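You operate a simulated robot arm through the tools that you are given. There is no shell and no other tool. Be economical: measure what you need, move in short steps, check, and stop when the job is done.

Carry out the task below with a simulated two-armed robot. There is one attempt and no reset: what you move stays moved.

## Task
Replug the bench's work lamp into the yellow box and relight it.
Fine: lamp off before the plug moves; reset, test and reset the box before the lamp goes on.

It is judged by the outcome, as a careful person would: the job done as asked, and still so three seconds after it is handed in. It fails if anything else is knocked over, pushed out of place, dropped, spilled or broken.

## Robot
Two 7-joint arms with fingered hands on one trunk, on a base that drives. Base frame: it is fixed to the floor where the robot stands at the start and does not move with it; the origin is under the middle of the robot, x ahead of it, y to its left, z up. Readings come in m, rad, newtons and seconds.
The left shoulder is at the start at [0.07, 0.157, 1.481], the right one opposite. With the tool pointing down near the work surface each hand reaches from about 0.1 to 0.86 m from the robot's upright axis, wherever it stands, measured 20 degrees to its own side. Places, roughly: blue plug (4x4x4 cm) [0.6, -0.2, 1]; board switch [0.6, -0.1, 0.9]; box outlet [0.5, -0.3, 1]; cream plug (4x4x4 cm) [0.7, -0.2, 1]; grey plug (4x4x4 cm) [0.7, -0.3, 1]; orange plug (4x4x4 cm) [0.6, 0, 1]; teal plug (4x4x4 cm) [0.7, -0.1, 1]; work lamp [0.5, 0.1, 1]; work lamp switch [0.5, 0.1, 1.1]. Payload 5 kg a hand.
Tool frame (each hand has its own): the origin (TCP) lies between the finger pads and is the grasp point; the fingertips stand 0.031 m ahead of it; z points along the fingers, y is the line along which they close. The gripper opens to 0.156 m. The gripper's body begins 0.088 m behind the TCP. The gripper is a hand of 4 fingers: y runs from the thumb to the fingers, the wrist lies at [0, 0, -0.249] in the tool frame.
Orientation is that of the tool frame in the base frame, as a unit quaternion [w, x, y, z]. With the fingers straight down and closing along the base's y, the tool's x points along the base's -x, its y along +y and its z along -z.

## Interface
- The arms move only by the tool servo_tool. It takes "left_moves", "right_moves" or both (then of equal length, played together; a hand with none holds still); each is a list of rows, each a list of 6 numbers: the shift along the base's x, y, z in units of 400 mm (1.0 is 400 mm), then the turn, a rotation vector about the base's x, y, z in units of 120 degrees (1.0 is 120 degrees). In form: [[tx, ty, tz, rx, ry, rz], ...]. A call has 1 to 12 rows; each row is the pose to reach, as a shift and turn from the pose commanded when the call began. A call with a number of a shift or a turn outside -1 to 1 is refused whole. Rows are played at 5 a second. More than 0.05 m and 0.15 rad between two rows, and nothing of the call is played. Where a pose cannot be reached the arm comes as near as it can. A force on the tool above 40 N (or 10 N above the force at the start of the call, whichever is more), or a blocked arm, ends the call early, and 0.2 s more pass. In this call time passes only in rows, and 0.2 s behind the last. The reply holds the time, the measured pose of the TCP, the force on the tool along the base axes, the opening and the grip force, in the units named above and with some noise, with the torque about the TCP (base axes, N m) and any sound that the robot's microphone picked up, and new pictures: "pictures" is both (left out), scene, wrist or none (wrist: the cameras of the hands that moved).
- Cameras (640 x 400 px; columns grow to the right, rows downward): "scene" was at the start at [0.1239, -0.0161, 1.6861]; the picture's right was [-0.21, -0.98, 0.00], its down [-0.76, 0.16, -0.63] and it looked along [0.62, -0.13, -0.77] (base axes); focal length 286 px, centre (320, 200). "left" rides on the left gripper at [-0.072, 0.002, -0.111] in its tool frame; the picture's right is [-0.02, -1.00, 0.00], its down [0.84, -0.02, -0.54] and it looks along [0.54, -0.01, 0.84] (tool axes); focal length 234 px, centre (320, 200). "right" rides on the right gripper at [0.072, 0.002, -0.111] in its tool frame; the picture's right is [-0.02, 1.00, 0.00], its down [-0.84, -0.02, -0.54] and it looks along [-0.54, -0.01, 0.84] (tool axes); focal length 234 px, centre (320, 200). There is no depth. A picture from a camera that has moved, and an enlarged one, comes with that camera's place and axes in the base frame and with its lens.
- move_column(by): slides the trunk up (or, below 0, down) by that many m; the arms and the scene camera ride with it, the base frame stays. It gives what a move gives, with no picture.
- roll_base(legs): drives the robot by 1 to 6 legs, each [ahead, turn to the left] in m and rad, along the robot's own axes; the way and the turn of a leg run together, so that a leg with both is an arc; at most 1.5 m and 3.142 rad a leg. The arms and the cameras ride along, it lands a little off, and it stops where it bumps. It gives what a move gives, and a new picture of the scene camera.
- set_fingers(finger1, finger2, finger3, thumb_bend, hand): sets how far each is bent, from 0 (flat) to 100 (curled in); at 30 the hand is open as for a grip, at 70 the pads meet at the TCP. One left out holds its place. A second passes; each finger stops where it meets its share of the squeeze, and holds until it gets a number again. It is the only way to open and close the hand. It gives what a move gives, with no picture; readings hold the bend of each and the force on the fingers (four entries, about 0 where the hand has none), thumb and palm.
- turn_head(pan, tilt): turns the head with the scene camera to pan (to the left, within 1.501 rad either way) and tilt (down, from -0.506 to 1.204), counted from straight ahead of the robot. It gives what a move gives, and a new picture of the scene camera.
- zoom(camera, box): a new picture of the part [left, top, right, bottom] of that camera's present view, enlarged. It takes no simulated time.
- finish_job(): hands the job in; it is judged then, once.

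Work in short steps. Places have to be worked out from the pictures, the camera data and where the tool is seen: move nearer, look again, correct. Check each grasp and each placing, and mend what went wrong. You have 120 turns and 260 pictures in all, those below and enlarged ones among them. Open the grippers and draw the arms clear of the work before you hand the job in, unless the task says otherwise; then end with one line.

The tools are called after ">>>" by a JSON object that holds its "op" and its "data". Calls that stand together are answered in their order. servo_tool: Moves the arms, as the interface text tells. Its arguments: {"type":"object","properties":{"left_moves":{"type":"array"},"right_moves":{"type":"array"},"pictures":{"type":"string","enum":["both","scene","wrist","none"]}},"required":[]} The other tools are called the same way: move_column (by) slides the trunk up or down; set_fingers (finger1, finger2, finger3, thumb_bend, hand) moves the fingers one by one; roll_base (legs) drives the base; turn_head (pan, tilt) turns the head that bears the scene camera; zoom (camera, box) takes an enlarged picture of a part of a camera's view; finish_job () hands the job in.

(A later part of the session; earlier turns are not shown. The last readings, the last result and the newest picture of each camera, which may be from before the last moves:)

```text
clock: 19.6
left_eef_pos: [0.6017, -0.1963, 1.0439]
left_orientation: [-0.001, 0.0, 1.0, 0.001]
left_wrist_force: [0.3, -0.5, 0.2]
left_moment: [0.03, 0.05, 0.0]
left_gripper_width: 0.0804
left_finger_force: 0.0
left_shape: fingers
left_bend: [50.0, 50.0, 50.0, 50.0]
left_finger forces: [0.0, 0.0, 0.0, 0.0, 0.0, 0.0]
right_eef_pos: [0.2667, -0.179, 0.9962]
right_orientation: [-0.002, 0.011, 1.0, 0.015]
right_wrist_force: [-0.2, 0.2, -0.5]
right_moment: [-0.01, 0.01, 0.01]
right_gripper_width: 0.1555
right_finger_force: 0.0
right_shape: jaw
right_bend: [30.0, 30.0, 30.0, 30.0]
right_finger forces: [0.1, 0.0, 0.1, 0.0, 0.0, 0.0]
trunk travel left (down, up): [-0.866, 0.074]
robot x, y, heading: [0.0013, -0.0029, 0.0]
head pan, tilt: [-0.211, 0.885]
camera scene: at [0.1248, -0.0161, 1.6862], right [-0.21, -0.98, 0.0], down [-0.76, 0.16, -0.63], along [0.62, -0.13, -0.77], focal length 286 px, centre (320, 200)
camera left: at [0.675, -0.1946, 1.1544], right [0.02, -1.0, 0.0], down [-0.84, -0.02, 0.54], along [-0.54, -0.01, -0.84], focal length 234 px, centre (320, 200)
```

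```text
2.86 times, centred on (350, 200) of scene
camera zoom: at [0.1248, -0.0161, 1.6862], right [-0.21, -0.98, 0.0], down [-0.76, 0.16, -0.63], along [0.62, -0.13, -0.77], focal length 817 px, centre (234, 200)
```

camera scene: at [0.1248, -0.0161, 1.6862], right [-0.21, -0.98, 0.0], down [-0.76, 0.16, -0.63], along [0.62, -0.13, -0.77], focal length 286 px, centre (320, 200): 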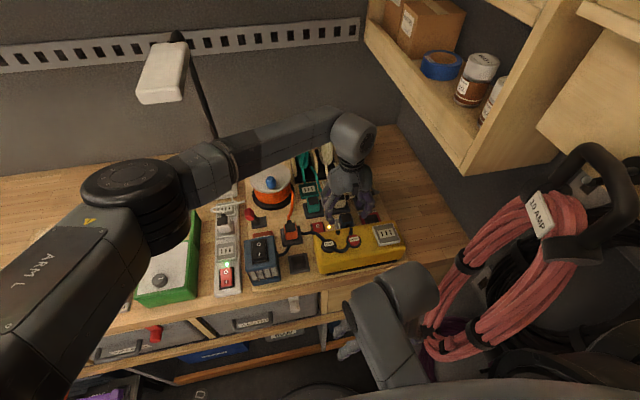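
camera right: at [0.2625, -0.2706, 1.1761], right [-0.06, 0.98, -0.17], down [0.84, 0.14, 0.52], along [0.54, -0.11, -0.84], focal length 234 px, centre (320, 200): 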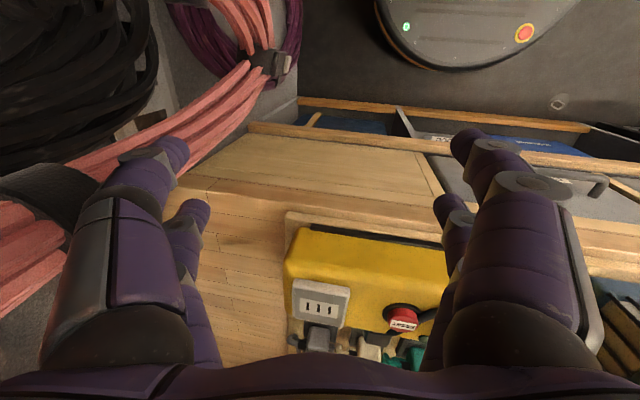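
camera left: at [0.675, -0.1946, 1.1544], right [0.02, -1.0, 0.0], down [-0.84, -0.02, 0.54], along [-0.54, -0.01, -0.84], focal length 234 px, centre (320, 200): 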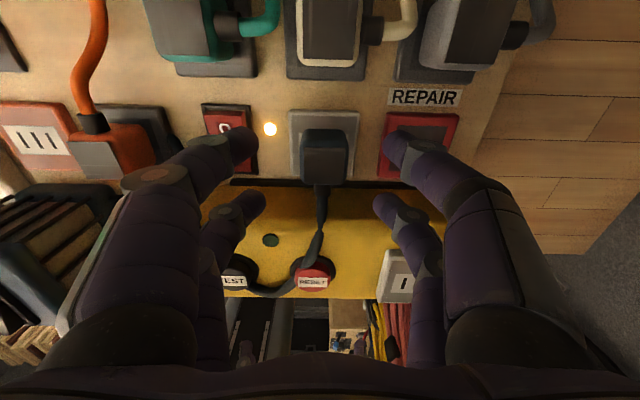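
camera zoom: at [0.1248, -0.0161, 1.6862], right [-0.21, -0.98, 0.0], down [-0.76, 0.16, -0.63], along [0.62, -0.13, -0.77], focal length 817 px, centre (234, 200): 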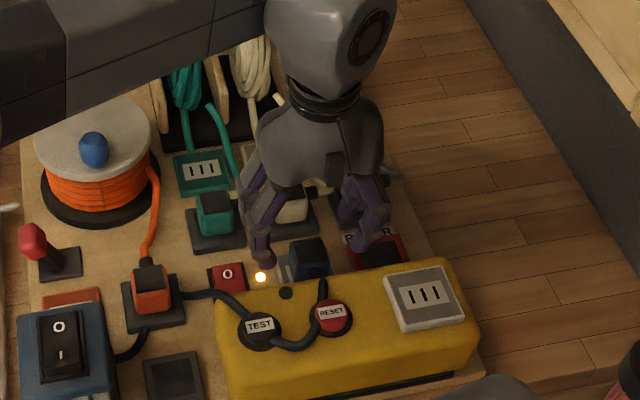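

The hand is centred within 2 mm; the box's rear face (x≈0.565) clears the fingers by about 6 mm. I lower to TCP z≈0.988.

>>> {"op": "servo_tool", "data": {"left_moves": [[0.004, -0.004, -0.05, 0, 0, 0], [0.004, -0.004, -0.1, 0, 0, 0], [0.004, -0.004, -0.14, 0, 0, 0]]}}

>>> {"op": "zoom", "data": {"camera": "scene", "box": [290, 150, 410, 270]}}

```text
clock: 20.4
left_eef_pos: [0.6045, -0.1987, 0.9863]
left_orientation: [0.0, 0.0, 1.0, 0.0]
left_wrist_force: [-0.2, 0.0, 0.0]
left_moment: [0.02, 0.0, 0.01]
left_gripper_width: 0.0805
left_finger_force: 0.0
left_shape: fingers
left_bend: [50.0, 50.0, 50.0, 50.0]
left_finger forces: [0.0, 0.1, 0.1, 0.0, 0.0, 0.1]
right_eef_pos: [0.2666, -0.1792, 0.9961]
right_orientation: [-0.003, 0.012, 1.0, 0.015]
right_wrist_force: [0.6, -0.4, -0.2]
right_moment: [0.0, 0.03, 0.03]
right_gripper_width: 0.1561
right_finger_force: 0.1
right_shape: jaw
right_bend: [30.0, 30.0, 30.0, 30.0]
right_finger forces: [0.0, 0.1, 0.0, 0.0, 0.1, 0.0]
trunk travel left (down, up): [-0.866, 0.074]
robot x, y, heading: [0.0002, 0.0002, 0.002]
head pan, tilt: [-0.211, 0.885]
camera scene: at [0.1238, -0.0164, 1.6863], right [-0.21, -0.98, 0.0], down [-0.76, 0.16, -0.63], along [0.62, -0.13, -0.77], focal length 286 px, centre (320, 200)
camera left: at [0.6758, -0.197, 1.0985], right [0.02, -1.0, 0.0], down [-0.84, -0.02, 0.54], along [-0.54, -0.01, -0.84], focal length 234 px, centre (320, 200)
```

scene: 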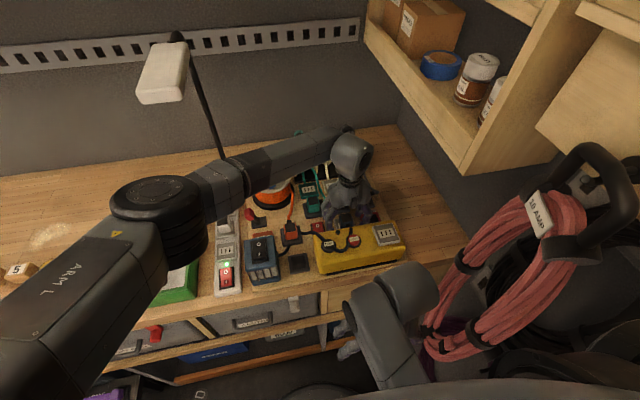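
left: 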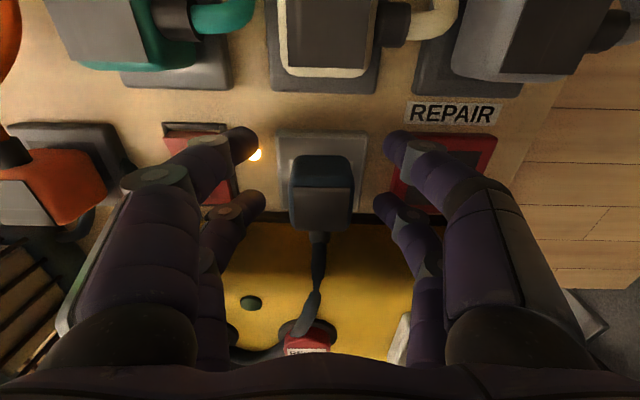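

```text
3.33 times, centred on (350, 210) of scene
camera zoom: at [0.1238, -0.0164, 1.6863], right [-0.21, -0.98, 0.0], down [-0.76, 0.16, -0.63], along [0.62, -0.13, -0.77], focal length 953 px, centre (220, 167)
```

zoom: 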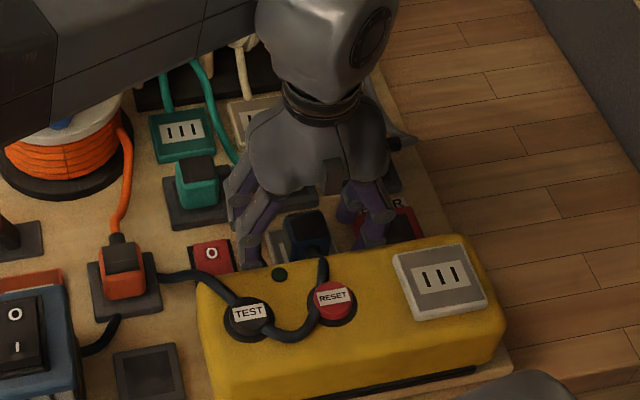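

Plug is centred between the digits. Closing on it.

>>> {"op": "set_fingers", "data": {"hand": "left", "finger1": 75, "finger2": 75, "finger3": 75, "thumb_bend": 75}}

>>> {"op": "zoom", "data": {"camera": "left", "box": [160, 100, 480, 300]}}

```text
clock: 21.4
left_eef_pos: [0.6042, -0.1967, 0.9859]
left_orientation: [0.0, 0.0, 1.0, 0.0]
left_wrist_force: [-2.4, 6.8, 0.7]
left_moment: [0.14, 0.11, 0.17]
left_gripper_width: 0.0137
left_finger_force: 10.6
left_shape: fingers
left_bend: [60.0, 60.0, 58.0, 75.0]
left_finger forces: [7.1, 7.1, 7.9, 0.1, 0.0, 0.0]
right_eef_pos: [0.2667, -0.1775, 0.9964]
right_orientation: [-0.002, 0.011, 1.0, 0.015]
right_wrist_force: [0.3, 0.0, 0.4]
right_moment: [-0.03, 0.02, -0.01]
right_gripper_width: 0.1558
right_finger_force: 0.0
right_shape: jaw
right_bend: [30.0, 30.0, 30.0, 30.0]
right_finger forces: [0.0, 0.0, 0.1, 0.1, 0.2, 0.1]
trunk travel left (down, up): [-0.866, 0.074]
robot x, y, heading: [-0.0015, 0.0025, -0.003]
head pan, tilt: [-0.211, 0.885]
heard: snap
```

```text
2.00 times, centred on (320, 200) of left
camera zoom: at [0.6758, -0.1954, 1.0985], right [0.03, -1.0, 0.0], down [-0.84, -0.02, 0.54], along [-0.54, -0.01, -0.84], focal length 468 px, centre (320, 200)
```

zoom: 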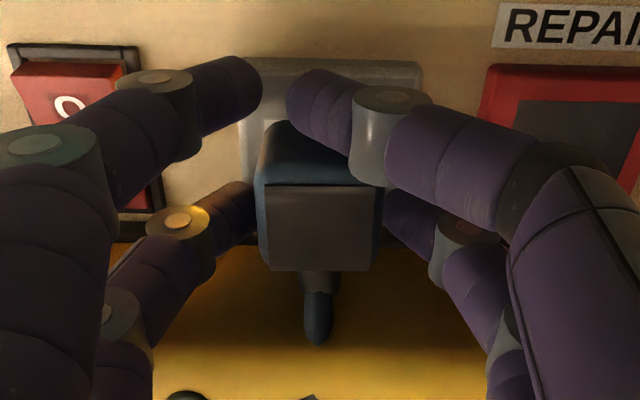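

A "snap" was heard and the thumb slid past the plug's far edge. I check the board light/switch in the scene.

>>> {"op": "zoom", "data": {"camera": "scene", "box": [300, 190, 380, 260]}}

>>> {"op": "zoom", "data": {"camera": "left", "box": [100, 80, 360, 240]}}

```text
5.71 times, centred on (340, 225) of scene
camera zoom: at [0.1237, -0.0148, 1.6862], right [-0.21, -0.98, 0.0], down [-0.76, 0.16, -0.63], along [0.62, -0.13, -0.77], focal length 1633 px, centre (206, 57)
```

zoom: 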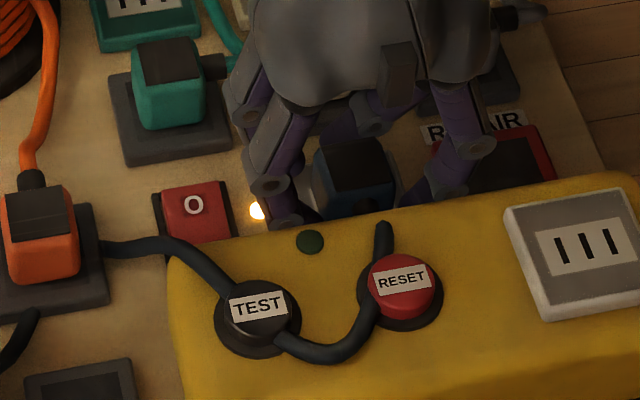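

```text
2.46 times, centred on (230, 160) of left
camera zoom: at [0.6758, -0.1954, 1.0985], right [0.03, -1.0, 0.0], down [-0.84, -0.02, 0.54], along [-0.54, -0.01, -0.84], focal length 576 px, centre (542, 298)
```

zoom: 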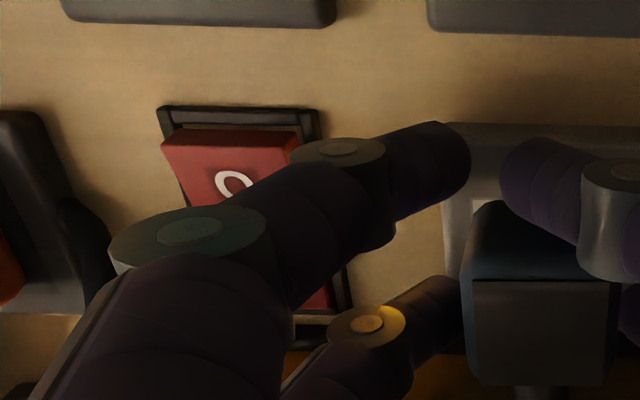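

Board light still on, nothing moved. I reopen and shift 5 mm toward -x so both pairs bear on the plug.

>>> {"op": "set_fingers", "data": {"hand": "left", "finger1": 50, "finger2": 50, "finger3": 50, "thumb_bend": 50}}

>>> {"op": "servo_tool", "data": {"left_moves": [[-0.006, 0, 0.0, 0, 0, 0], [-0.013, 0, 0.0, 0, 0, 0]], "pictures": "wrist"}}

>>> {"op": "zoom", "data": {"camera": "left", "box": [160, 100, 480, 300]}}

```text
clock: 22.4
left_eef_pos: [0.6045, -0.1988, 0.9868]
left_orientation: [0.0, -0.001, 1.0, 0.0]
left_wrist_force: [-1.3, -0.2, 0.3]
left_moment: [-0.03, 0.0, -0.02]
left_gripper_width: 0.0802
left_finger_force: 0.1
left_shape: fingers
left_bend: [50.0, 50.0, 50.0, 50.0]
left_finger forces: [0.0, 0.0, 0.0, 0.1, 0.0, 0.0]
right_eef_pos: [0.2654, -0.1788, 0.9963]
right_orientation: [-0.002, 0.011, 1.0, 0.015]
right_wrist_force: [0.7, 0.4, -0.3]
right_moment: [0.0, -0.02, 0.0]
right_gripper_width: 0.1561
right_finger_force: 0.0
right_shape: jaw
right_bend: [30.0, 30.0, 30.0, 30.0]
right_finger forces: [0.0, 0.0, 0.0, 0.1, 0.1, 0.0]
trunk travel left (down, up): [-0.866, 0.074]
robot x, y, heading: [0.0016, 0.0006, 0.001]
head pan, tilt: [-0.211, 0.885]
```

```text
clock: 23.0
left_eef_pos: [0.5985, -0.199, 0.9881]
left_orientation: [0.0, 0.0, 1.0, 0.0]
left_wrist_force: [0.2, 0.3, -0.2]
left_moment: [-0.02, -0.02, 0.01]
left_gripper_width: 0.0803
left_finger_force: 0.1
left_shape: fingers
left_bend: [50.0, 50.0, 50.0, 50.0]
left_finger forces: [0.0, 0.0, 0.0, 0.0, 0.0, 0.0]
right_eef_pos: [0.2668, -0.1787, 0.9962]
right_orientation: [-0.002, 0.011, 1.0, 0.015]
right_wrist_force: [-0.4, 0.1, 0.1]
right_moment: [0.01, -0.01, 0.01]
right_gripper_width: 0.1561
right_finger_force: 0.1
right_shape: jaw
right_bend: [30.0, 30.0, 30.0, 30.0]
right_finger forces: [0.1, 0.0, 0.0, 0.1, 0.0, 0.1]
trunk travel left (down, up): [-0.866, 0.074]
robot x, y, heading: [-0.0009, 0.001, -0.002]
head pan, tilt: [-0.211, 0.885]
camera left: at [0.6707, -0.1972, 1.0985], right [0.02, -1.0, 0.0], down [-0.84, -0.02, 0.54], along [-0.54, -0.01, -0.84], focal length 234 px, centre (320, 200)
```

left: 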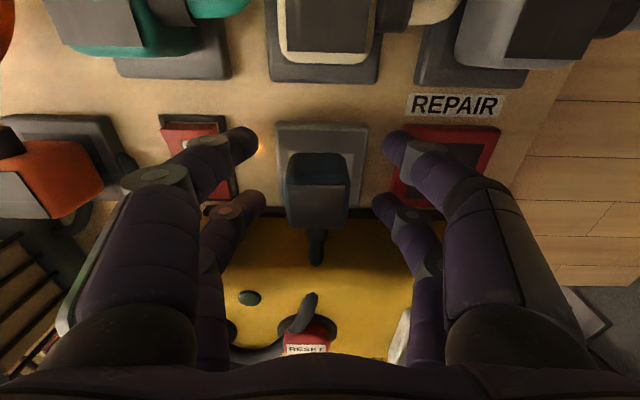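

```text
2.00 times, centred on (320, 200) of left
camera zoom: at [0.6707, -0.1972, 1.0985], right [0.02, -1.0, 0.0], down [-0.84, -0.02, 0.54], along [-0.54, -0.01, -0.84], focal length 468 px, centre (320, 200)
```

zoom: 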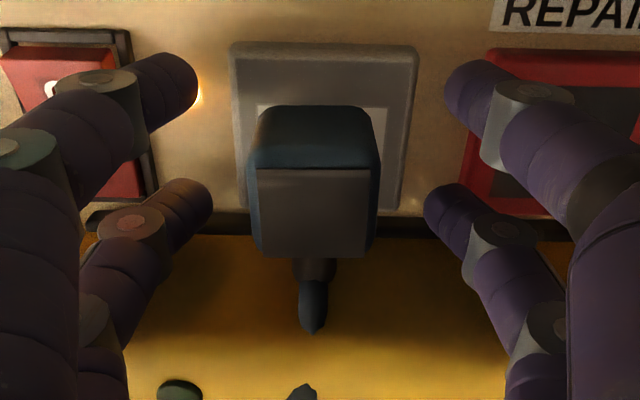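

There seems to be a gap in the lead near the plug; I zoom in on it.

>>> {"op": "zoom", "data": {"camera": "left", "box": [250, 200, 390, 360]}}

>>> {"op": "zoom", "data": {"camera": "scene", "box": [300, 190, 380, 260]}}

```text
2.50 times, centred on (320, 280) of left
camera zoom: at [0.6707, -0.1972, 1.0985], right [0.02, -1.0, 0.0], down [-0.84, -0.02, 0.54], along [-0.54, -0.01, -0.84], focal length 585 px, centre (320, 0)
```

zoom: 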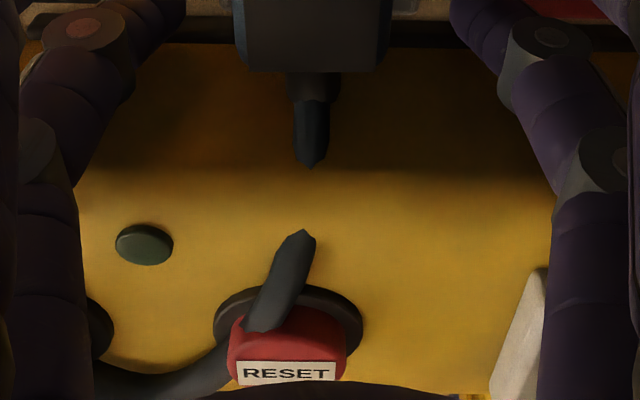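

```text
5.71 times, centred on (340, 225) of scene
camera zoom: at [0.1238, -0.0162, 1.6862], right [-0.21, -0.98, 0.0], down [-0.76, 0.16, -0.63], along [0.62, -0.13, -0.77], focal length 1633 px, centre (206, 57)
```

zoom: 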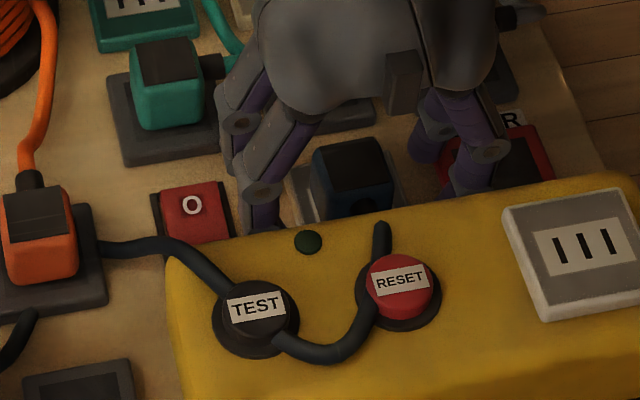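

The lead segments look separated at a tapered joint; I can't undo it, so I proceed gently and watch how the lead follows. Closing on the plug now from the corrected place.

>>> {"op": "set_fingers", "data": {"hand": "left", "finger1": 64, "finger2": 64, "finger3": 64, "thumb_bend": 64}}

>>> {"op": "zoom", "data": {"camera": "left", "box": [160, 100, 480, 300]}}

```text
clock: 24.0
left_eef_pos: [0.5984, -0.1976, 0.9866]
left_orientation: [-0.001, 0.0, 1.0, 0.0]
left_wrist_force: [-0.5, 0.2, -0.7]
left_moment: [0.06, 0.06, 0.04]
left_gripper_width: 0.0422
left_finger_force: 8.7
left_shape: fingers
left_bend: [59.0, 59.0, 59.0, 62.0]
left_finger forces: [4.7, 4.6, 5.0, 0.0, 4.4, 0.1]
right_eef_pos: [0.2673, -0.1795, 0.9981]
right_orientation: [-0.003, 0.011, 1.0, 0.015]
right_wrist_force: [-0.1, 0.1, -0.4]
right_moment: [0.02, 0.01, 0.01]
right_gripper_width: 0.1561
right_finger_force: 0.0
right_shape: jaw
right_bend: [30.0, 30.0, 30.0, 30.0]
right_finger forces: [0.0, 0.0, 0.0, 0.1, 0.0, 0.0]
trunk travel left (down, up): [-0.866, 0.074]
robot x, y, heading: [0.001, 0.0019, 0.005]
head pan, tilt: [-0.211, 0.885]
```

```text
2.00 times, centred on (320, 200) of left
camera zoom: at [0.6708, -0.1972, 1.0986], right [0.02, -1.0, 0.0], down [-0.84, -0.02, 0.54], along [-0.54, -0.01, -0.84], focal length 468 px, centre (320, 200)
```

zoom: 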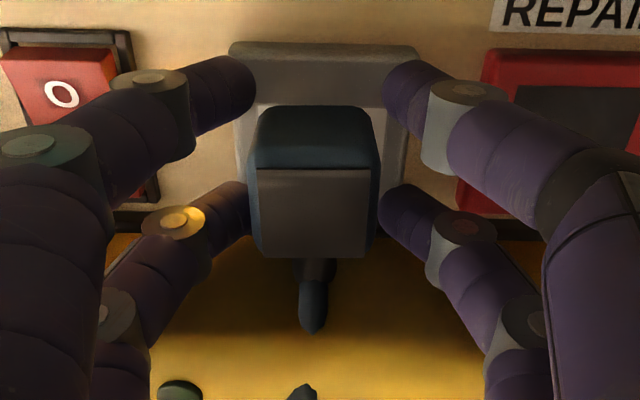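

All four digits now bear on the plug with symmetric bends. I squeeze firmer and lift slightly.

>>> {"op": "set_fingers", "data": {"hand": "left", "finger1": 74, "finger2": 74, "finger3": 74, "thumb_bend": 74}}

>>> {"op": "servo_tool", "data": {"left_moves": [[0, 0, 0.02, 0, 0, 0], [0, 0, 0.05, 0, 0, 0]], "pictures": "wrist"}}

```text
clock: 25.0
left_eef_pos: [0.5993, -0.1964, 0.9867]
left_orientation: [0.0, 0.0, 1.0, 0.0]
left_wrist_force: [-2.0, 7.8, -1.0]
left_moment: [0.16, 0.13, 0.22]
left_gripper_width: 0.016
left_finger_force: 11.3
left_shape: fingers
left_bend: [60.0, 60.0, 58.0, 74.0]
left_finger forces: [7.2, 7.2, 7.4, 0.0, 0.4, 0.0]
right_eef_pos: [0.2669, -0.1778, 0.9955]
right_orientation: [-0.003, 0.011, 1.0, 0.014]
right_wrist_force: [-0.8, 0.1, 0.2]
right_moment: [0.0, 0.02, -0.02]
right_gripper_width: 0.156
right_finger_force: 0.1
right_shape: jaw
right_bend: [30.0, 30.0, 30.0, 30.0]
right_finger forces: [0.0, 0.0, 0.0, 0.0, 0.1, 0.0]
trunk travel left (down, up): [-0.866, 0.074]
robot x, y, heading: [0.0029, -0.0007, 0.003]
head pan, tilt: [-0.211, 0.885]
```

```text
clock: 25.6
left_eef_pos: [0.5982, -0.1979, 1.0085]
left_orientation: [0.0, 0.0, 1.0, 0.0]
left_wrist_force: [0.4, 0.3, -0.5]
left_moment: [0.01, -0.01, 0.03]
left_gripper_width: 0.0028
left_finger_force: 6.1
left_shape: fingers
left_bend: [67.0, 62.0, 60.0, 74.0]
left_finger forces: [0.1, 6.1, 6.1, 0.0, 0.6, 0.0]
right_eef_pos: [0.2666, -0.179, 0.9967]
right_orientation: [-0.002, 0.012, 1.0, 0.015]
right_wrist_force: [0.3, 0.1, 0.3]
right_moment: [-0.02, -0.01, -0.01]
right_gripper_width: 0.156
right_finger_force: 0.1
right_shape: jaw
right_bend: [30.0, 30.0, 30.0, 30.0]
right_finger forces: [0.1, 0.0, 0.0, 0.1, 0.1, 0.0]
trunk travel left (down, up): [-0.866, 0.074]
robot x, y, heading: [0.0003, -0.0001, 0.005]
head pan, tilt: [-0.211, 0.885]
camera left: at [0.6708, -0.1971, 1.1194], right [0.02, -1.0, 0.0], down [-0.84, -0.02, 0.54], along [-0.54, -0.01, -0.84], focal length 234 px, centre (320, 200)
```

left: 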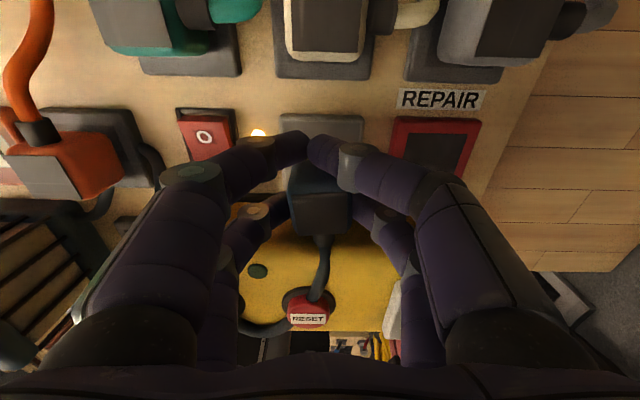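

By geometry the plug seems to have come up with finger2/3 holding it. I zoom to verify.

>>> {"op": "zoom", "data": {"camera": "left", "box": [220, 90, 420, 330]}}

>>> {"op": "zoom", "data": {"camera": "scene", "box": [300, 180, 400, 260]}}

```text
1.67 times, centred on (320, 210) of left
camera zoom: at [0.6708, -0.1971, 1.1194], right [0.02, -1.0, 0.0], down [-0.84, -0.02, 0.54], along [-0.54, -0.01, -0.84], focal length 390 px, centre (320, 183)
```

zoom: 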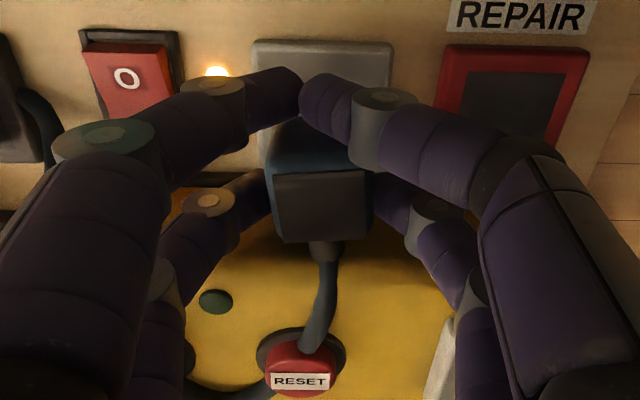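

```text
5.00 times, centred on (350, 220) of scene
camera zoom: at [0.1235, -0.0155, 1.6862], right [-0.21, -0.98, 0.0], down [-0.76, 0.16, -0.63], along [0.62, -0.13, -0.77], focal length 1429 px, centre (170, 100)
```

zoom: 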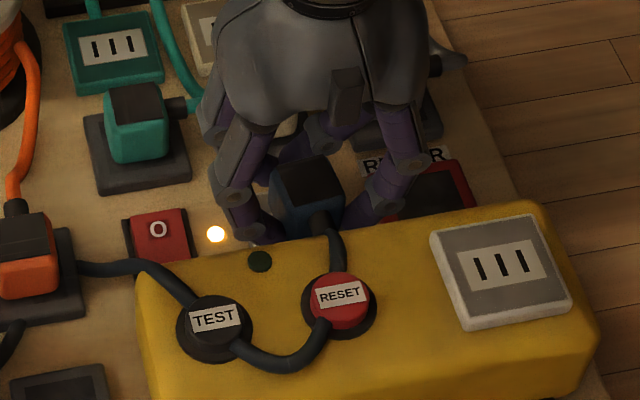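

The plug is out with its lead intact, held by finger2/finger3, slightly turned. I lift a few more cm to clear the box and inspect its attitude.

>>> {"op": "servo_tool", "data": {"left_moves": [[0, 0, 0.04, 0, 0, 0], [0, 0, 0.08, 0, 0, 0], [0, 0, 0.12, 0, 0, 0]], "pictures": "none"}}

>>> {"op": "zoom", "data": {"camera": "left", "box": [220, 90, 420, 330]}}

>>> {"op": "zoom", "data": {"camera": "scene", "box": [300, 180, 400, 260]}}

```text
clock: 26.4
left_eef_pos: [0.5986, -0.1978, 1.0553]
left_orientation: [0.0, 0.0, 1.0, 0.0]
left_wrist_force: [0.0, -0.2, 0.0]
left_moment: [-0.02, -0.01, 0.02]
left_gripper_width: 0.0026
left_finger_force: 6.4
left_shape: fingers
left_bend: [67.0, 62.0, 60.0, 74.0]
left_finger forces: [0.1, 5.9, 5.9, 0.0, 0.5, 0.0]
right_eef_pos: [0.2657, -0.1789, 0.9963]
right_orientation: [-0.002, 0.012, 1.0, 0.015]
right_wrist_force: [0.7, -0.4, -0.4]
right_moment: [-0.04, 0.0, 0.02]
right_gripper_width: 0.1557
right_finger_force: 0.0
right_shape: jaw
right_bend: [30.0, 30.0, 30.0, 30.0]
right_finger forces: [0.0, 0.0, 0.1, 0.0, 0.0, 0.0]
trunk travel left (down, up): [-0.866, 0.074]
robot x, y, heading: [-0.0003, -0.0021, -0.002]
head pan, tilt: [-0.211, 0.885]
```

```text
1.67 times, centred on (320, 210) of left
camera zoom: at [0.6706, -0.1974, 1.1663], right [0.02, -1.0, 0.0], down [-0.84, -0.02, 0.54], along [-0.54, -0.01, -0.84], focal length 390 px, centre (320, 183)
```

zoom: 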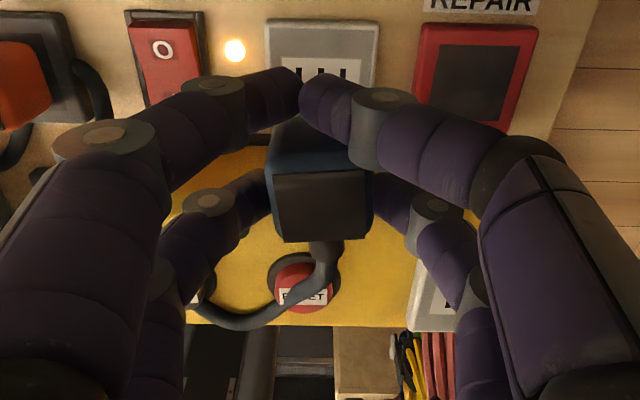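

```text
5.00 times, centred on (350, 220) of scene
camera zoom: at [0.124, -0.016, 1.6862], right [-0.21, -0.98, 0.0], down [-0.76, 0.16, -0.63], along [0.62, -0.13, -0.77], focal length 1429 px, centre (170, 100)
```

zoom: 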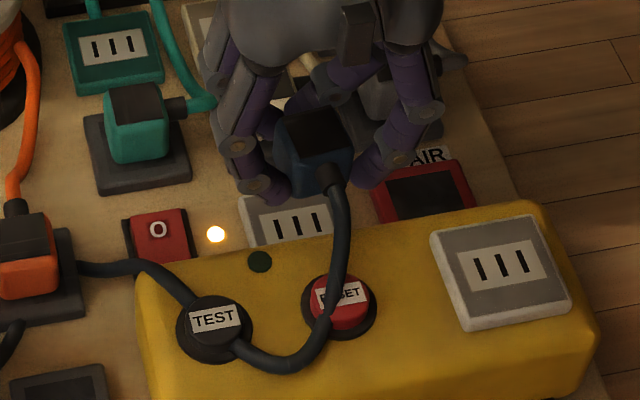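

The plug is out, yawed about +4° and pitched about 9° (top toward -x) in the grip. I carry it up and over the box outlet at about (0.505, -0.285), turning the hand to level the plug.

>>> {"op": "servo_tool", "data": {"left_moves": [[0, 0, 0.08, 0, 0, 0], [-0.02, -0.02, 0.14, 0, 0.02, -0.008], [-0.08, -0.07, 0.14, 0, 0.04, -0.016], [-0.14, -0.13, 0.14, 0, 0.06, -0.025], [-0.19, -0.18, 0.14, 0, 0.075, -0.033], [-0.233, -0.218, 0.14, 0, 0.075, -0.033]]}}

>>> {"op": "zoom", "data": {"camera": "left", "box": [220, 90, 420, 330]}}

>>> {"op": "zoom", "data": {"camera": "scene", "box": [310, 170, 430, 280]}}

```text
clock: 27.8
left_eef_pos: [0.505, -0.2864, 1.1126]
left_orientation: [-0.079, 0.035, 0.996, 0.0]
left_wrist_force: [0.1, -0.5, -0.5]
left_moment: [0.02, -0.02, -0.02]
left_gripper_width: 0.0024
left_finger_force: 6.2
left_shape: fingers
left_bend: [67.0, 62.0, 60.0, 74.0]
left_finger forces: [0.0, 6.1, 5.8, 0.0, 0.5, 0.0]
right_eef_pos: [0.2661, -0.1797, 0.9968]
right_orientation: [-0.003, 0.011, 1.0, 0.014]
right_wrist_force: [-0.1, 1.1, -0.5]
right_moment: [0.02, -0.01, -0.02]
right_gripper_width: 0.1561
right_finger_force: 0.0
right_shape: jaw
right_bend: [30.0, 30.0, 30.0, 30.0]
right_finger forces: [0.0, 0.0, 0.0, 0.0, 0.1, 0.0]
trunk travel left (down, up): [-0.866, 0.074]
robot x, y, heading: [-0.0024, 0.0021, -0.001]
head pan, tilt: [-0.211, 0.885]
camera scene: at [0.1234, -0.0173, 1.6862], right [-0.21, -0.98, 0.0], down [-0.76, 0.16, -0.63], along [0.62, -0.13, -0.77], focal length 286 px, centre (320, 200)
camera left: at [0.5934, -0.2908, 1.2103], right [-0.04, -1.0, 0.0], down [-0.74, 0.03, 0.67], along [-0.67, 0.03, -0.74], focal length 234 px, centre (320, 200)
```

scene: 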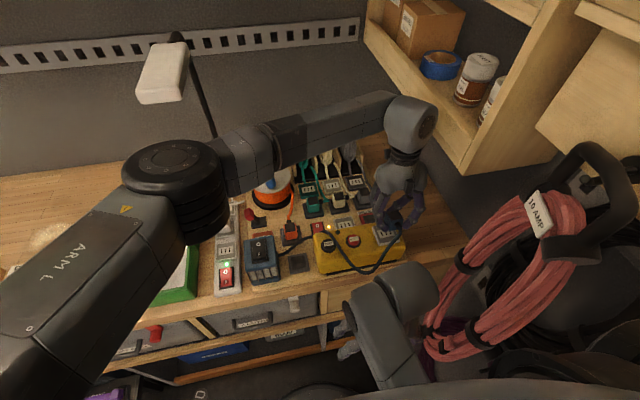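
left: 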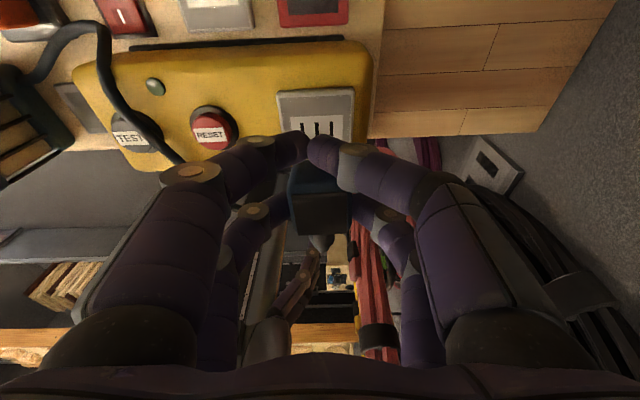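

```text
1.67 times, centred on (320, 210) of left
camera zoom: at [0.5934, -0.2908, 1.2103], right [-0.04, -1.0, 0.0], down [-0.74, 0.03, 0.67], along [-0.67, 0.03, -0.74], focal length 390 px, centre (320, 183)
```

zoom: 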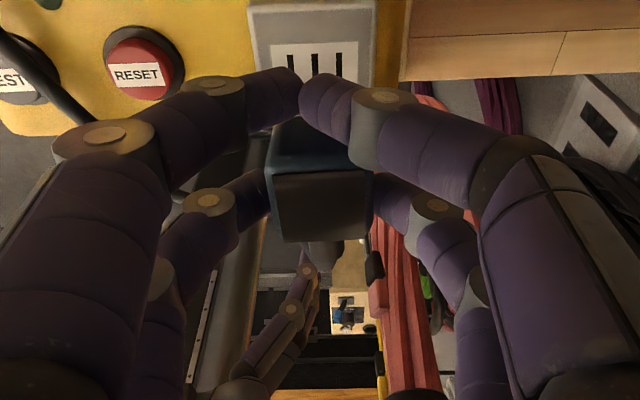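

```text
3.64 times, centred on (370, 225) of scene
camera zoom: at [0.1234, -0.0173, 1.6862], right [-0.21, -0.98, 0.0], down [-0.76, 0.16, -0.63], along [0.62, -0.13, -0.77], focal length 1039 px, centre (138, 109)
```

zoom: 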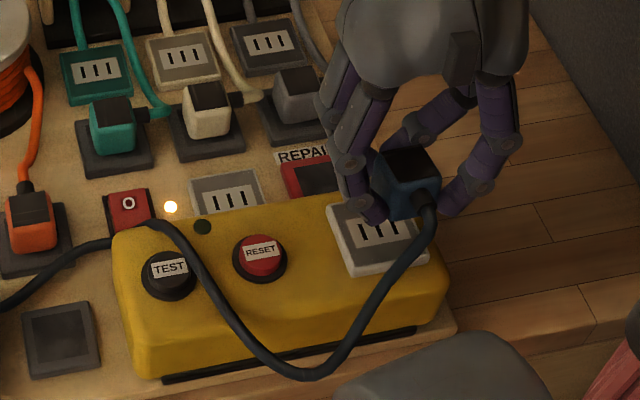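

The outlet is near (0.504, -0.2845, 1.018) and the plug, now level, sits about 9 mm short in x. I shift and descend partly, then inspect.

>>> {"op": "servo_tool", "data": {"left_moves": [[0.022, 0.005, -0.03, 0, 0, 0], [0.022, 0.005, -0.06, 0, 0, 0]], "pictures": "none"}}

>>> {"op": "zoom", "data": {"camera": "scene", "box": [350, 190, 430, 260]}}

>>> {"op": "zoom", "data": {"camera": "left", "box": [240, 80, 400, 260]}}

```text
clock: 28.4
left_eef_pos: [0.5136, -0.2832, 1.0867]
left_orientation: [-0.079, 0.035, 0.996, 0.0]
left_wrist_force: [0.5, 0.5, -0.3]
left_moment: [0.01, 0.01, -0.03]
left_gripper_width: 0.0027
left_finger_force: 6.3
left_shape: fingers
left_bend: [67.0, 62.0, 60.0, 74.0]
left_finger forces: [0.0, 6.0, 5.8, 0.0, 0.4, 0.0]
right_eef_pos: [0.2655, -0.1791, 0.9948]
right_orientation: [-0.002, 0.011, 1.0, 0.015]
right_wrist_force: [-0.2, 1.0, 0.1]
right_moment: [0.07, 0.01, 0.0]
right_gripper_width: 0.1559
right_finger_force: 0.0
right_shape: jaw
right_bend: [30.0, 30.0, 30.0, 30.0]
right_finger forces: [0.0, 0.0, 0.0, 0.1, 0.0, 0.1]
trunk travel left (down, up): [-0.866, 0.074]
robot x, y, heading: [-0.0036, 0.0002, -0.001]
head pan, tilt: [-0.211, 0.885]
```

```text
5.71 times, centred on (390, 225) of scene
camera zoom: at [0.1239, -0.017, 1.6862], right [-0.21, -0.98, 0.0], down [-0.76, 0.16, -0.63], along [0.62, -0.13, -0.77], focal length 1633 px, centre (-80, 57)
```

zoom: 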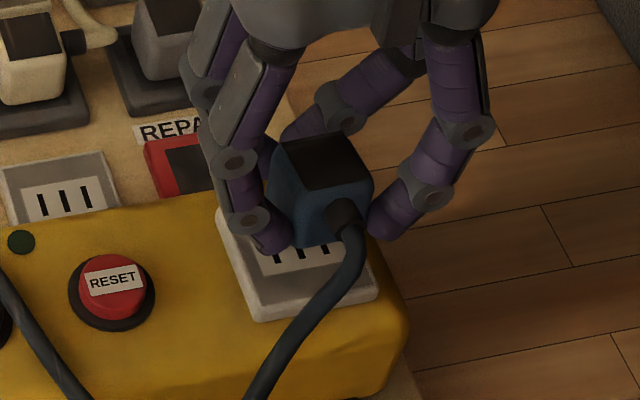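

```text
2.22 times, centred on (320, 170) of left
camera zoom: at [0.6021, -0.2887, 1.1859], right [-0.04, -1.0, 0.0], down [-0.74, 0.03, 0.67], along [-0.67, 0.03, -0.74], focal length 520 px, centre (320, 267)
```

zoom: 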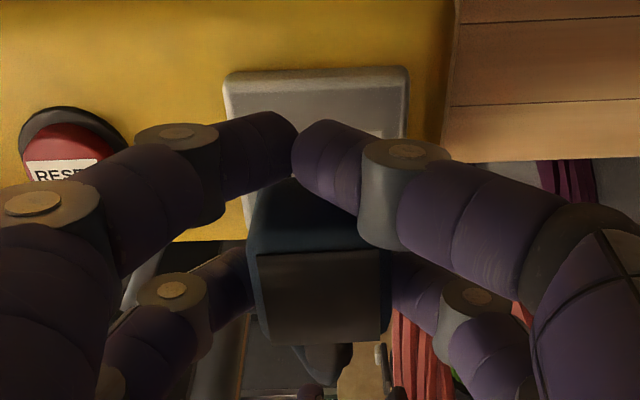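

The plug top centre triangulates to (0.5045, -0.284, 1.090), right over the outlet. I descend slowly with force watch.

>>> {"op": "servo_tool", "data": {"left_moves": [[0, 0, -0.02, 0, 0, 0], [0, 0, -0.035, 0, 0, 0], [0, 0, -0.05, 0, 0, 0], [0, 0, -0.065, 0, 0, 0], [0, 0, -0.08, 0, 0, 0]], "pictures": "none"}}

>>> {"op": "zoom", "data": {"camera": "scene", "box": [350, 190, 430, 260]}}

>>> {"op": "zoom", "data": {"camera": "left", "box": [240, 80, 400, 260]}}

```text
clock: 29.6
left_eef_pos: [0.5132, -0.28, 1.0589]
left_orientation: [-0.077, 0.034, 0.996, -0.001]
left_wrist_force: [4.1, 4.0, 19.9]
left_moment: [0.34, -0.56, 0.04]
left_gripper_width: 0.0007
left_finger_force: 17.3
left_shape: fingers
left_bend: [67.0, 62.0, 60.0, 74.0]
left_finger forces: [22.6, 5.8, 6.2, 0.1, 0.1, 0.1]
right_eef_pos: [0.2654, -0.178, 0.9973]
right_orientation: [-0.002, 0.011, 1.0, 0.014]
right_wrist_force: [-0.1, -0.4, 0.1]
right_moment: [0.0, -0.02, 0.02]
right_gripper_width: 0.156
right_finger_force: 0.1
right_shape: jaw
right_bend: [30.0, 30.0, 30.0, 30.0]
right_finger forces: [0.0, 0.1, 0.0, 0.0, 0.0, 0.0]
trunk travel left (down, up): [-0.866, 0.074]
robot x, y, heading: [0.0014, -0.0001, 0.0]
head pan, tilt: [-0.211, 0.885]
```

```text
5.71 times, centred on (390, 225) of scene
camera zoom: at [0.1211, -0.0132, 1.6869], right [-0.21, -0.98, 0.0], down [-0.76, 0.16, -0.63], along [0.62, -0.13, -0.77], focal length 1633 px, centre (-80, 57)
```

zoom: 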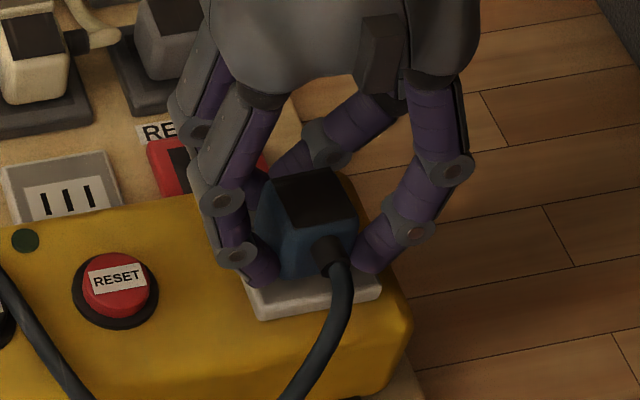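

```text
2.22 times, centred on (320, 170) of left
camera zoom: at [0.6018, -0.2856, 1.1576], right [-0.04, -1.0, 0.0], down [-0.74, 0.04, 0.67], along [-0.67, 0.03, -0.75], focal length 520 px, centre (320, 267)
```

zoom: 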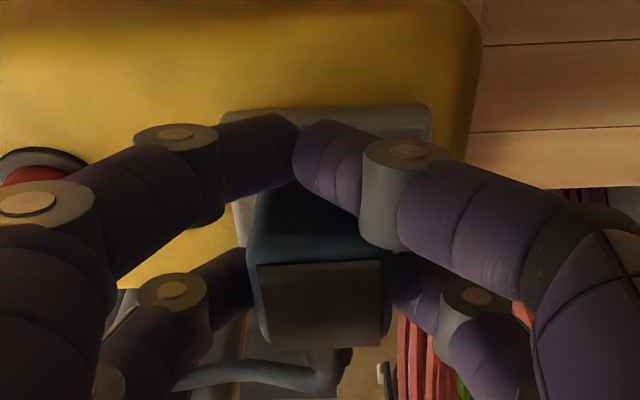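

Finger1's tip is standing on the outlet plate (22 N). I back up 1 cm and open finger1/thumb out of the way, keeping finger2/3 gripping.

>>> {"op": "servo_tool", "data": {"left_moves": [[0, -0.006, 0.015, 0, 0, 0], [0, -0.006, 0.03, 0, 0, 0]], "pictures": "none"}}

>>> {"op": "set_fingers", "data": {"hand": "left", "finger1": 10, "thumb_bend": 10}}

>>> {"op": "zoom", "data": {"camera": "scene", "box": [350, 190, 430, 260]}}

>>> {"op": "zoom", "data": {"camera": "left", "box": [240, 80, 400, 260]}}

```text
clock: 30.2
left_eef_pos: [0.5141, -0.2859, 1.0662]
left_orientation: [-0.078, 0.035, 0.996, 0.0]
left_wrist_force: [-1.2, 0.6, 0.3]
left_moment: [0.01, 0.0, 0.03]
left_gripper_width: 0.0027
left_finger_force: 5.8
left_shape: fingers
left_bend: [67.0, 62.0, 60.0, 74.0]
left_finger forces: [0.1, 6.1, 5.9, 0.0, 0.3, 0.1]
right_eef_pos: [0.2661, -0.1794, 0.9963]
right_orientation: [-0.003, 0.012, 1.0, 0.016]
right_wrist_force: [0.1, 0.1, 1.1]
right_moment: [-0.03, -0.04, -0.01]
right_gripper_width: 0.1561
right_finger_force: 0.1
right_shape: jaw
right_bend: [30.0, 30.0, 30.0, 30.0]
right_finger forces: [0.1, 0.0, 0.1, 0.0, 0.0, 0.0]
trunk travel left (down, up): [-0.866, 0.074]
robot x, y, heading: [-0.0007, 0.001, -0.002]
head pan, tilt: [-0.211, 0.885]
```

```text
clock: 31.2
left_eef_pos: [0.5145, -0.2864, 1.0674]
left_orientation: [-0.079, 0.035, 0.996, 0.001]
left_wrist_force: [0.5, -0.5, 0.0]
left_moment: [0.0, 0.0, -0.03]
left_gripper_width: 0.2075
left_finger_force: 6.1
left_shape: fingers
left_bend: [10.0, 62.0, 60.0, 10.0]
left_finger forces: [0.0, 5.9, 6.1, 0.0, 0.0, 0.1]
right_eef_pos: [0.2661, -0.179, 0.9965]
right_orientation: [-0.003, 0.011, 1.0, 0.015]
right_wrist_force: [0.4, 0.8, -0.6]
right_moment: [0.01, -0.02, 0.05]
right_gripper_width: 0.1561
right_finger_force: 0.0
right_shape: jaw
right_bend: [30.0, 30.0, 30.0, 30.0]
right_finger forces: [0.1, 0.0, 0.1, 0.0, 0.0, 0.0]
trunk travel left (down, up): [-0.866, 0.074]
robot x, y, heading: [-0.0019, -0.0006, 0.002]
head pan, tilt: [-0.211, 0.885]
```

```text
5.71 times, centred on (390, 225) of scene
camera zoom: at [0.1241, -0.0165, 1.6862], right [-0.21, -0.98, 0.0], down [-0.76, 0.16, -0.63], along [0.62, -0.13, -0.77], focal length 1633 px, centre (-80, 57)
```

zoom: 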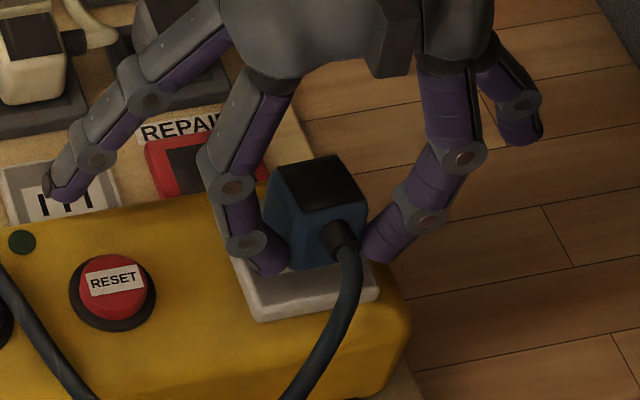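

```text
2.22 times, centred on (320, 170) of left
camera zoom: at [0.6026, -0.2906, 1.166], right [-0.04, -1.0, 0.0], down [-0.74, 0.03, 0.67], along [-0.67, 0.03, -0.74], focal length 520 px, centre (320, 267)
```

zoom: 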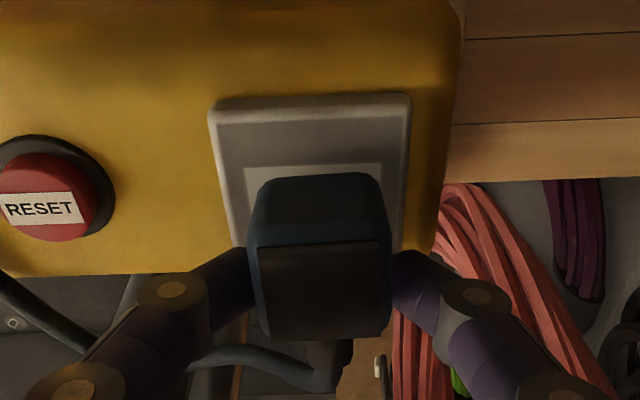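

With those digits open I see well: the plug needs +2 mm y, about -2° yaw and a little back-pitch. I correct, then descend gently.

>>> {"op": "servo_tool", "data": {"left_moves": [[0.003, 0.005, 0.01, 0, -0.02, -0.01], [0.005, 0.006, 0.01, 0, -0.04, -0.02]], "pictures": "none"}}

>>> {"op": "zoom", "data": {"camera": "left", "box": [240, 80, 400, 260]}}

>>> {"op": "zoom", "data": {"camera": "scene", "box": [370, 200, 420, 250]}}

```text
clock: 31.8
left_eef_pos: [0.5147, -0.2845, 1.0728]
left_orientation: [-0.037, 0.055, 0.998, 0.004]
left_wrist_force: [0.7, 0.2, -2.0]
left_moment: [0.0, 0.01, 0.02]
left_gripper_width: 0.2079
left_finger_force: 5.8
left_shape: fingers
left_bend: [10.0, 62.0, 60.0, 10.0]
left_finger forces: [0.0, 6.0, 6.1, 0.1, 0.0, 0.1]
right_eef_pos: [0.2667, -0.1792, 0.9957]
right_orientation: [-0.002, 0.011, 1.0, 0.015]
right_wrist_force: [-0.3, -0.9, -0.4]
right_moment: [0.0, 0.01, 0.02]
right_gripper_width: 0.1561
right_finger_force: 0.0
right_shape: jaw
right_bend: [30.0, 30.0, 30.0, 30.0]
right_finger forces: [0.0, 0.1, 0.0, 0.0, 0.1, 0.1]
trunk travel left (down, up): [-0.866, 0.074]
robot x, y, heading: [0.0007, -0.0011, -0.002]
head pan, tilt: [-0.211, 0.885]
```

```text
2.22 times, centred on (320, 170) of left
camera zoom: at [0.5955, -0.2913, 1.1774], right [-0.09, -1.0, 0.0], down [-0.79, 0.07, 0.6], along [-0.6, 0.06, -0.8], focal length 520 px, centre (320, 267)
```

zoom: 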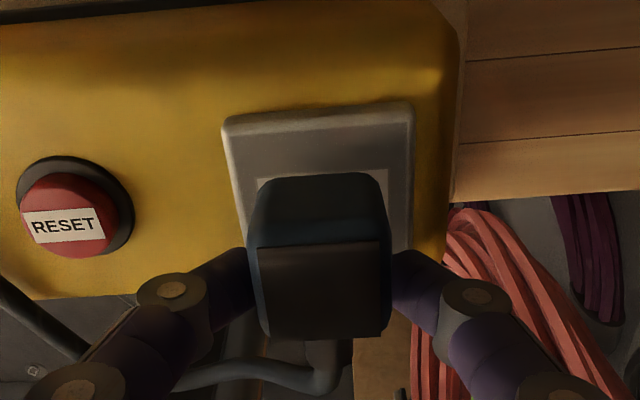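

```text
8.00 times, centred on (395, 225) of scene
camera zoom: at [0.1237, -0.0163, 1.6862], right [-0.21, -0.98, 0.0], down [-0.76, 0.16, -0.63], along [0.62, -0.13, -0.77], focal length 2287 px, centre (-280, 0)
```

zoom: 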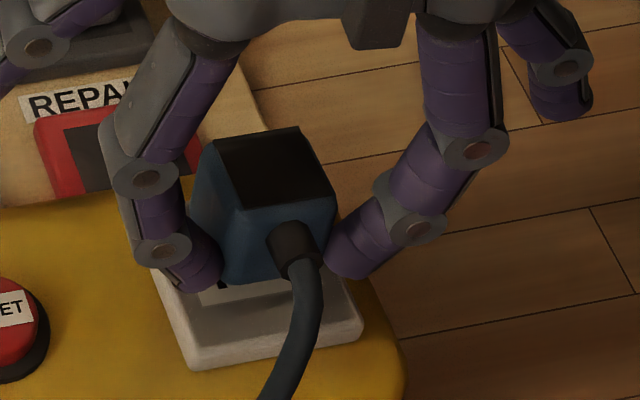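

Top centre now at (0.508, -0.284), outlet at (0.504, -0.2845). I shift 4 mm back and push down gradually.

>>> {"op": "servo_tool", "data": {"left_moves": [[-0.01, 0, 0, 0, 0, 0], [-0.01, 0, -0.012, 0, 0, 0], [-0.01, 0, -0.022, 0, 0, 0], [-0.01, 0, -0.032, 0, 0, 0]], "pictures": "none"}}

>>> {"op": "zoom", "data": {"camera": "left", "box": [240, 80, 400, 260]}}

>>> {"op": "zoom", "data": {"camera": "scene", "box": [370, 200, 420, 250]}}

```text
clock: 32.8
left_eef_pos: [0.5125, -0.2827, 1.0587]
left_orientation: [-0.037, 0.056, 0.998, 0.002]
left_wrist_force: [0.2, -0.8, 1.9]
left_moment: [-0.01, -0.02, 0.03]
left_gripper_width: 0.2077
left_finger_force: 6.8
left_shape: fingers
left_bend: [10.0, 62.0, 60.0, 10.0]
left_finger forces: [0.0, 6.1, 7.5, 0.0, 0.1, 0.0]
right_eef_pos: [0.2661, -0.179, 0.9969]
right_orientation: [-0.003, 0.011, 1.0, 0.014]
right_wrist_force: [0.6, -0.3, -0.3]
right_moment: [-0.03, 0.02, 0.0]
right_gripper_width: 0.1563
right_finger_force: 0.0
right_shape: jaw
right_bend: [30.0, 30.0, 30.0, 30.0]
right_finger forces: [0.0, 0.1, 0.0, 0.0, 0.0, 0.0]
trunk travel left (down, up): [-0.866, 0.074]
robot x, y, heading: [0.0, -0.0014, 0.002]
head pan, tilt: [-0.211, 0.885]
```

```text
2.22 times, centred on (320, 170) of left
camera zoom: at [0.5917, -0.2914, 1.1646], right [-0.09, -1.0, 0.0], down [-0.79, 0.07, 0.6], along [-0.6, 0.05, -0.8], focal length 520 px, centre (320, 267)
```

zoom: 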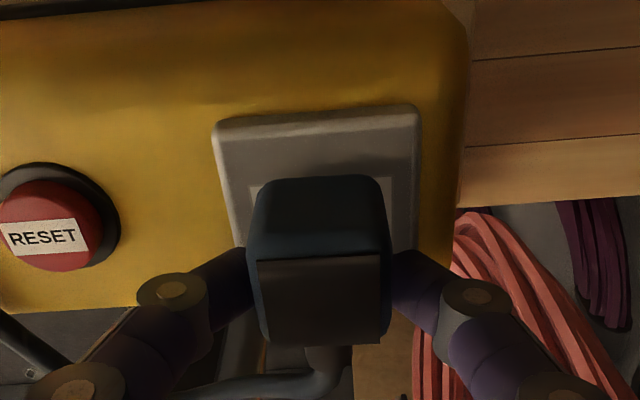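

```text
8.00 times, centred on (395, 225) of scene
camera zoom: at [0.1236, -0.016, 1.6863], right [-0.21, -0.98, 0.0], down [-0.76, 0.16, -0.63], along [0.62, -0.13, -0.77], focal length 2287 px, centre (-280, 0)
```

zoom: 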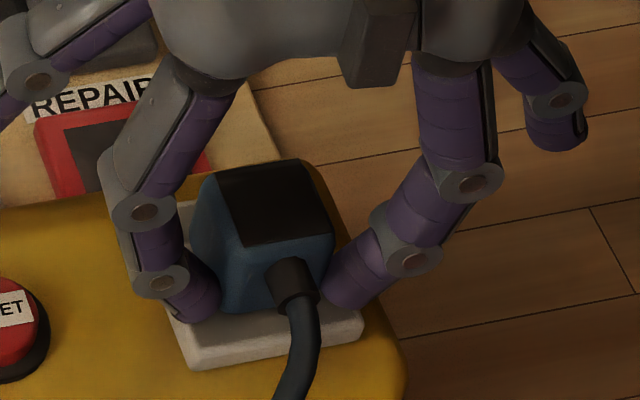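

Light contact now. I push down further in small steps to seat it.

>>> {"op": "servo_tool", "data": {"left_moves": [[0, -0.001, -0.008, 0, 0, 0], [0, -0.001, -0.016, 0, 0, 0], [0, -0.001, -0.024, 0, 0, 0], [0, -0.001, -0.032, 0, 0, 0]], "pictures": "none"}}

>>> {"op": "zoom", "data": {"camera": "left", "box": [240, 80, 400, 260]}}

>>> {"op": "zoom", "data": {"camera": "scene", "box": [370, 200, 420, 250]}}

```text
clock: 33.5
left_eef_pos: [0.5114, -0.2851, 1.0572]
left_orientation: [-0.037, 0.055, 0.998, 0.0]
left_wrist_force: [-3.0, 4.8, 22.2]
left_moment: [0.37, 0.54, -0.01]
left_gripper_width: 0.2079
left_finger_force: 17.4
left_shape: fingers
left_bend: [10.0, 60.0, 60.0, 10.0]
left_finger forces: [0.0, 20.6, 13.8, 0.1, 0.0, 0.1]
right_eef_pos: [0.2651, -0.1783, 0.9961]
right_orientation: [-0.001, 0.012, 1.0, 0.014]
right_wrist_force: [0.0, -0.3, -0.4]
right_moment: [0.01, 0.04, 0.0]
right_gripper_width: 0.156
right_finger_force: 0.1
right_shape: jaw
right_bend: [30.0, 30.0, 30.0, 30.0]
right_finger forces: [0.0, 0.0, 0.0, 0.1, 0.0, 0.1]
trunk travel left (down, up): [-0.866, 0.074]
robot x, y, heading: [0.002, 0.0009, -0.002]
head pan, tilt: [-0.211, 0.885]
stopped in row 3 (left hand): the force on the tool passed its limit at 44 N (the readings are from after the stop); the commanded pose is now the measured one
```

```text
2.22 times, centred on (320, 170) of left
camera zoom: at [0.5913, -0.2926, 1.1635], right [-0.09, -1.0, 0.0], down [-0.79, 0.07, 0.6], along [-0.6, 0.05, -0.8], focal length 520 px, centre (320, 267)
```

zoom: 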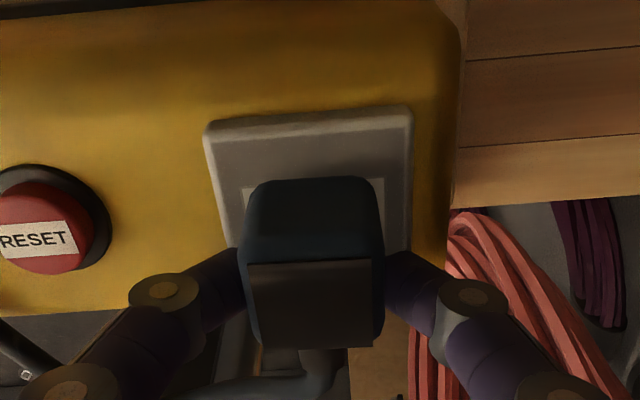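

```text
8.00 times, centred on (395, 225) of scene
camera zoom: at [0.1221, -0.0146, 1.6864], right [-0.21, -0.98, 0.0], down [-0.76, 0.16, -0.63], along [0.62, -0.13, -0.77], focal length 2287 px, centre (-280, 0)
```

zoom: 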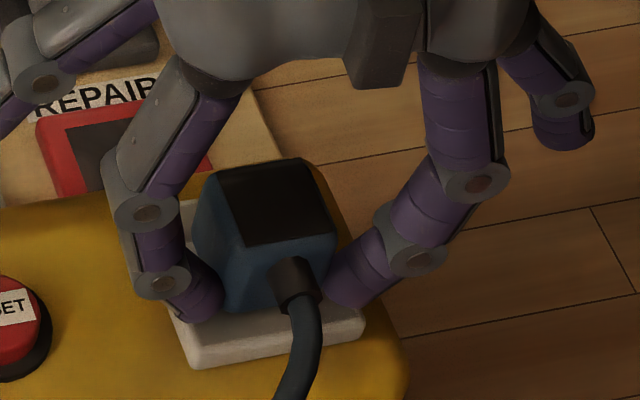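

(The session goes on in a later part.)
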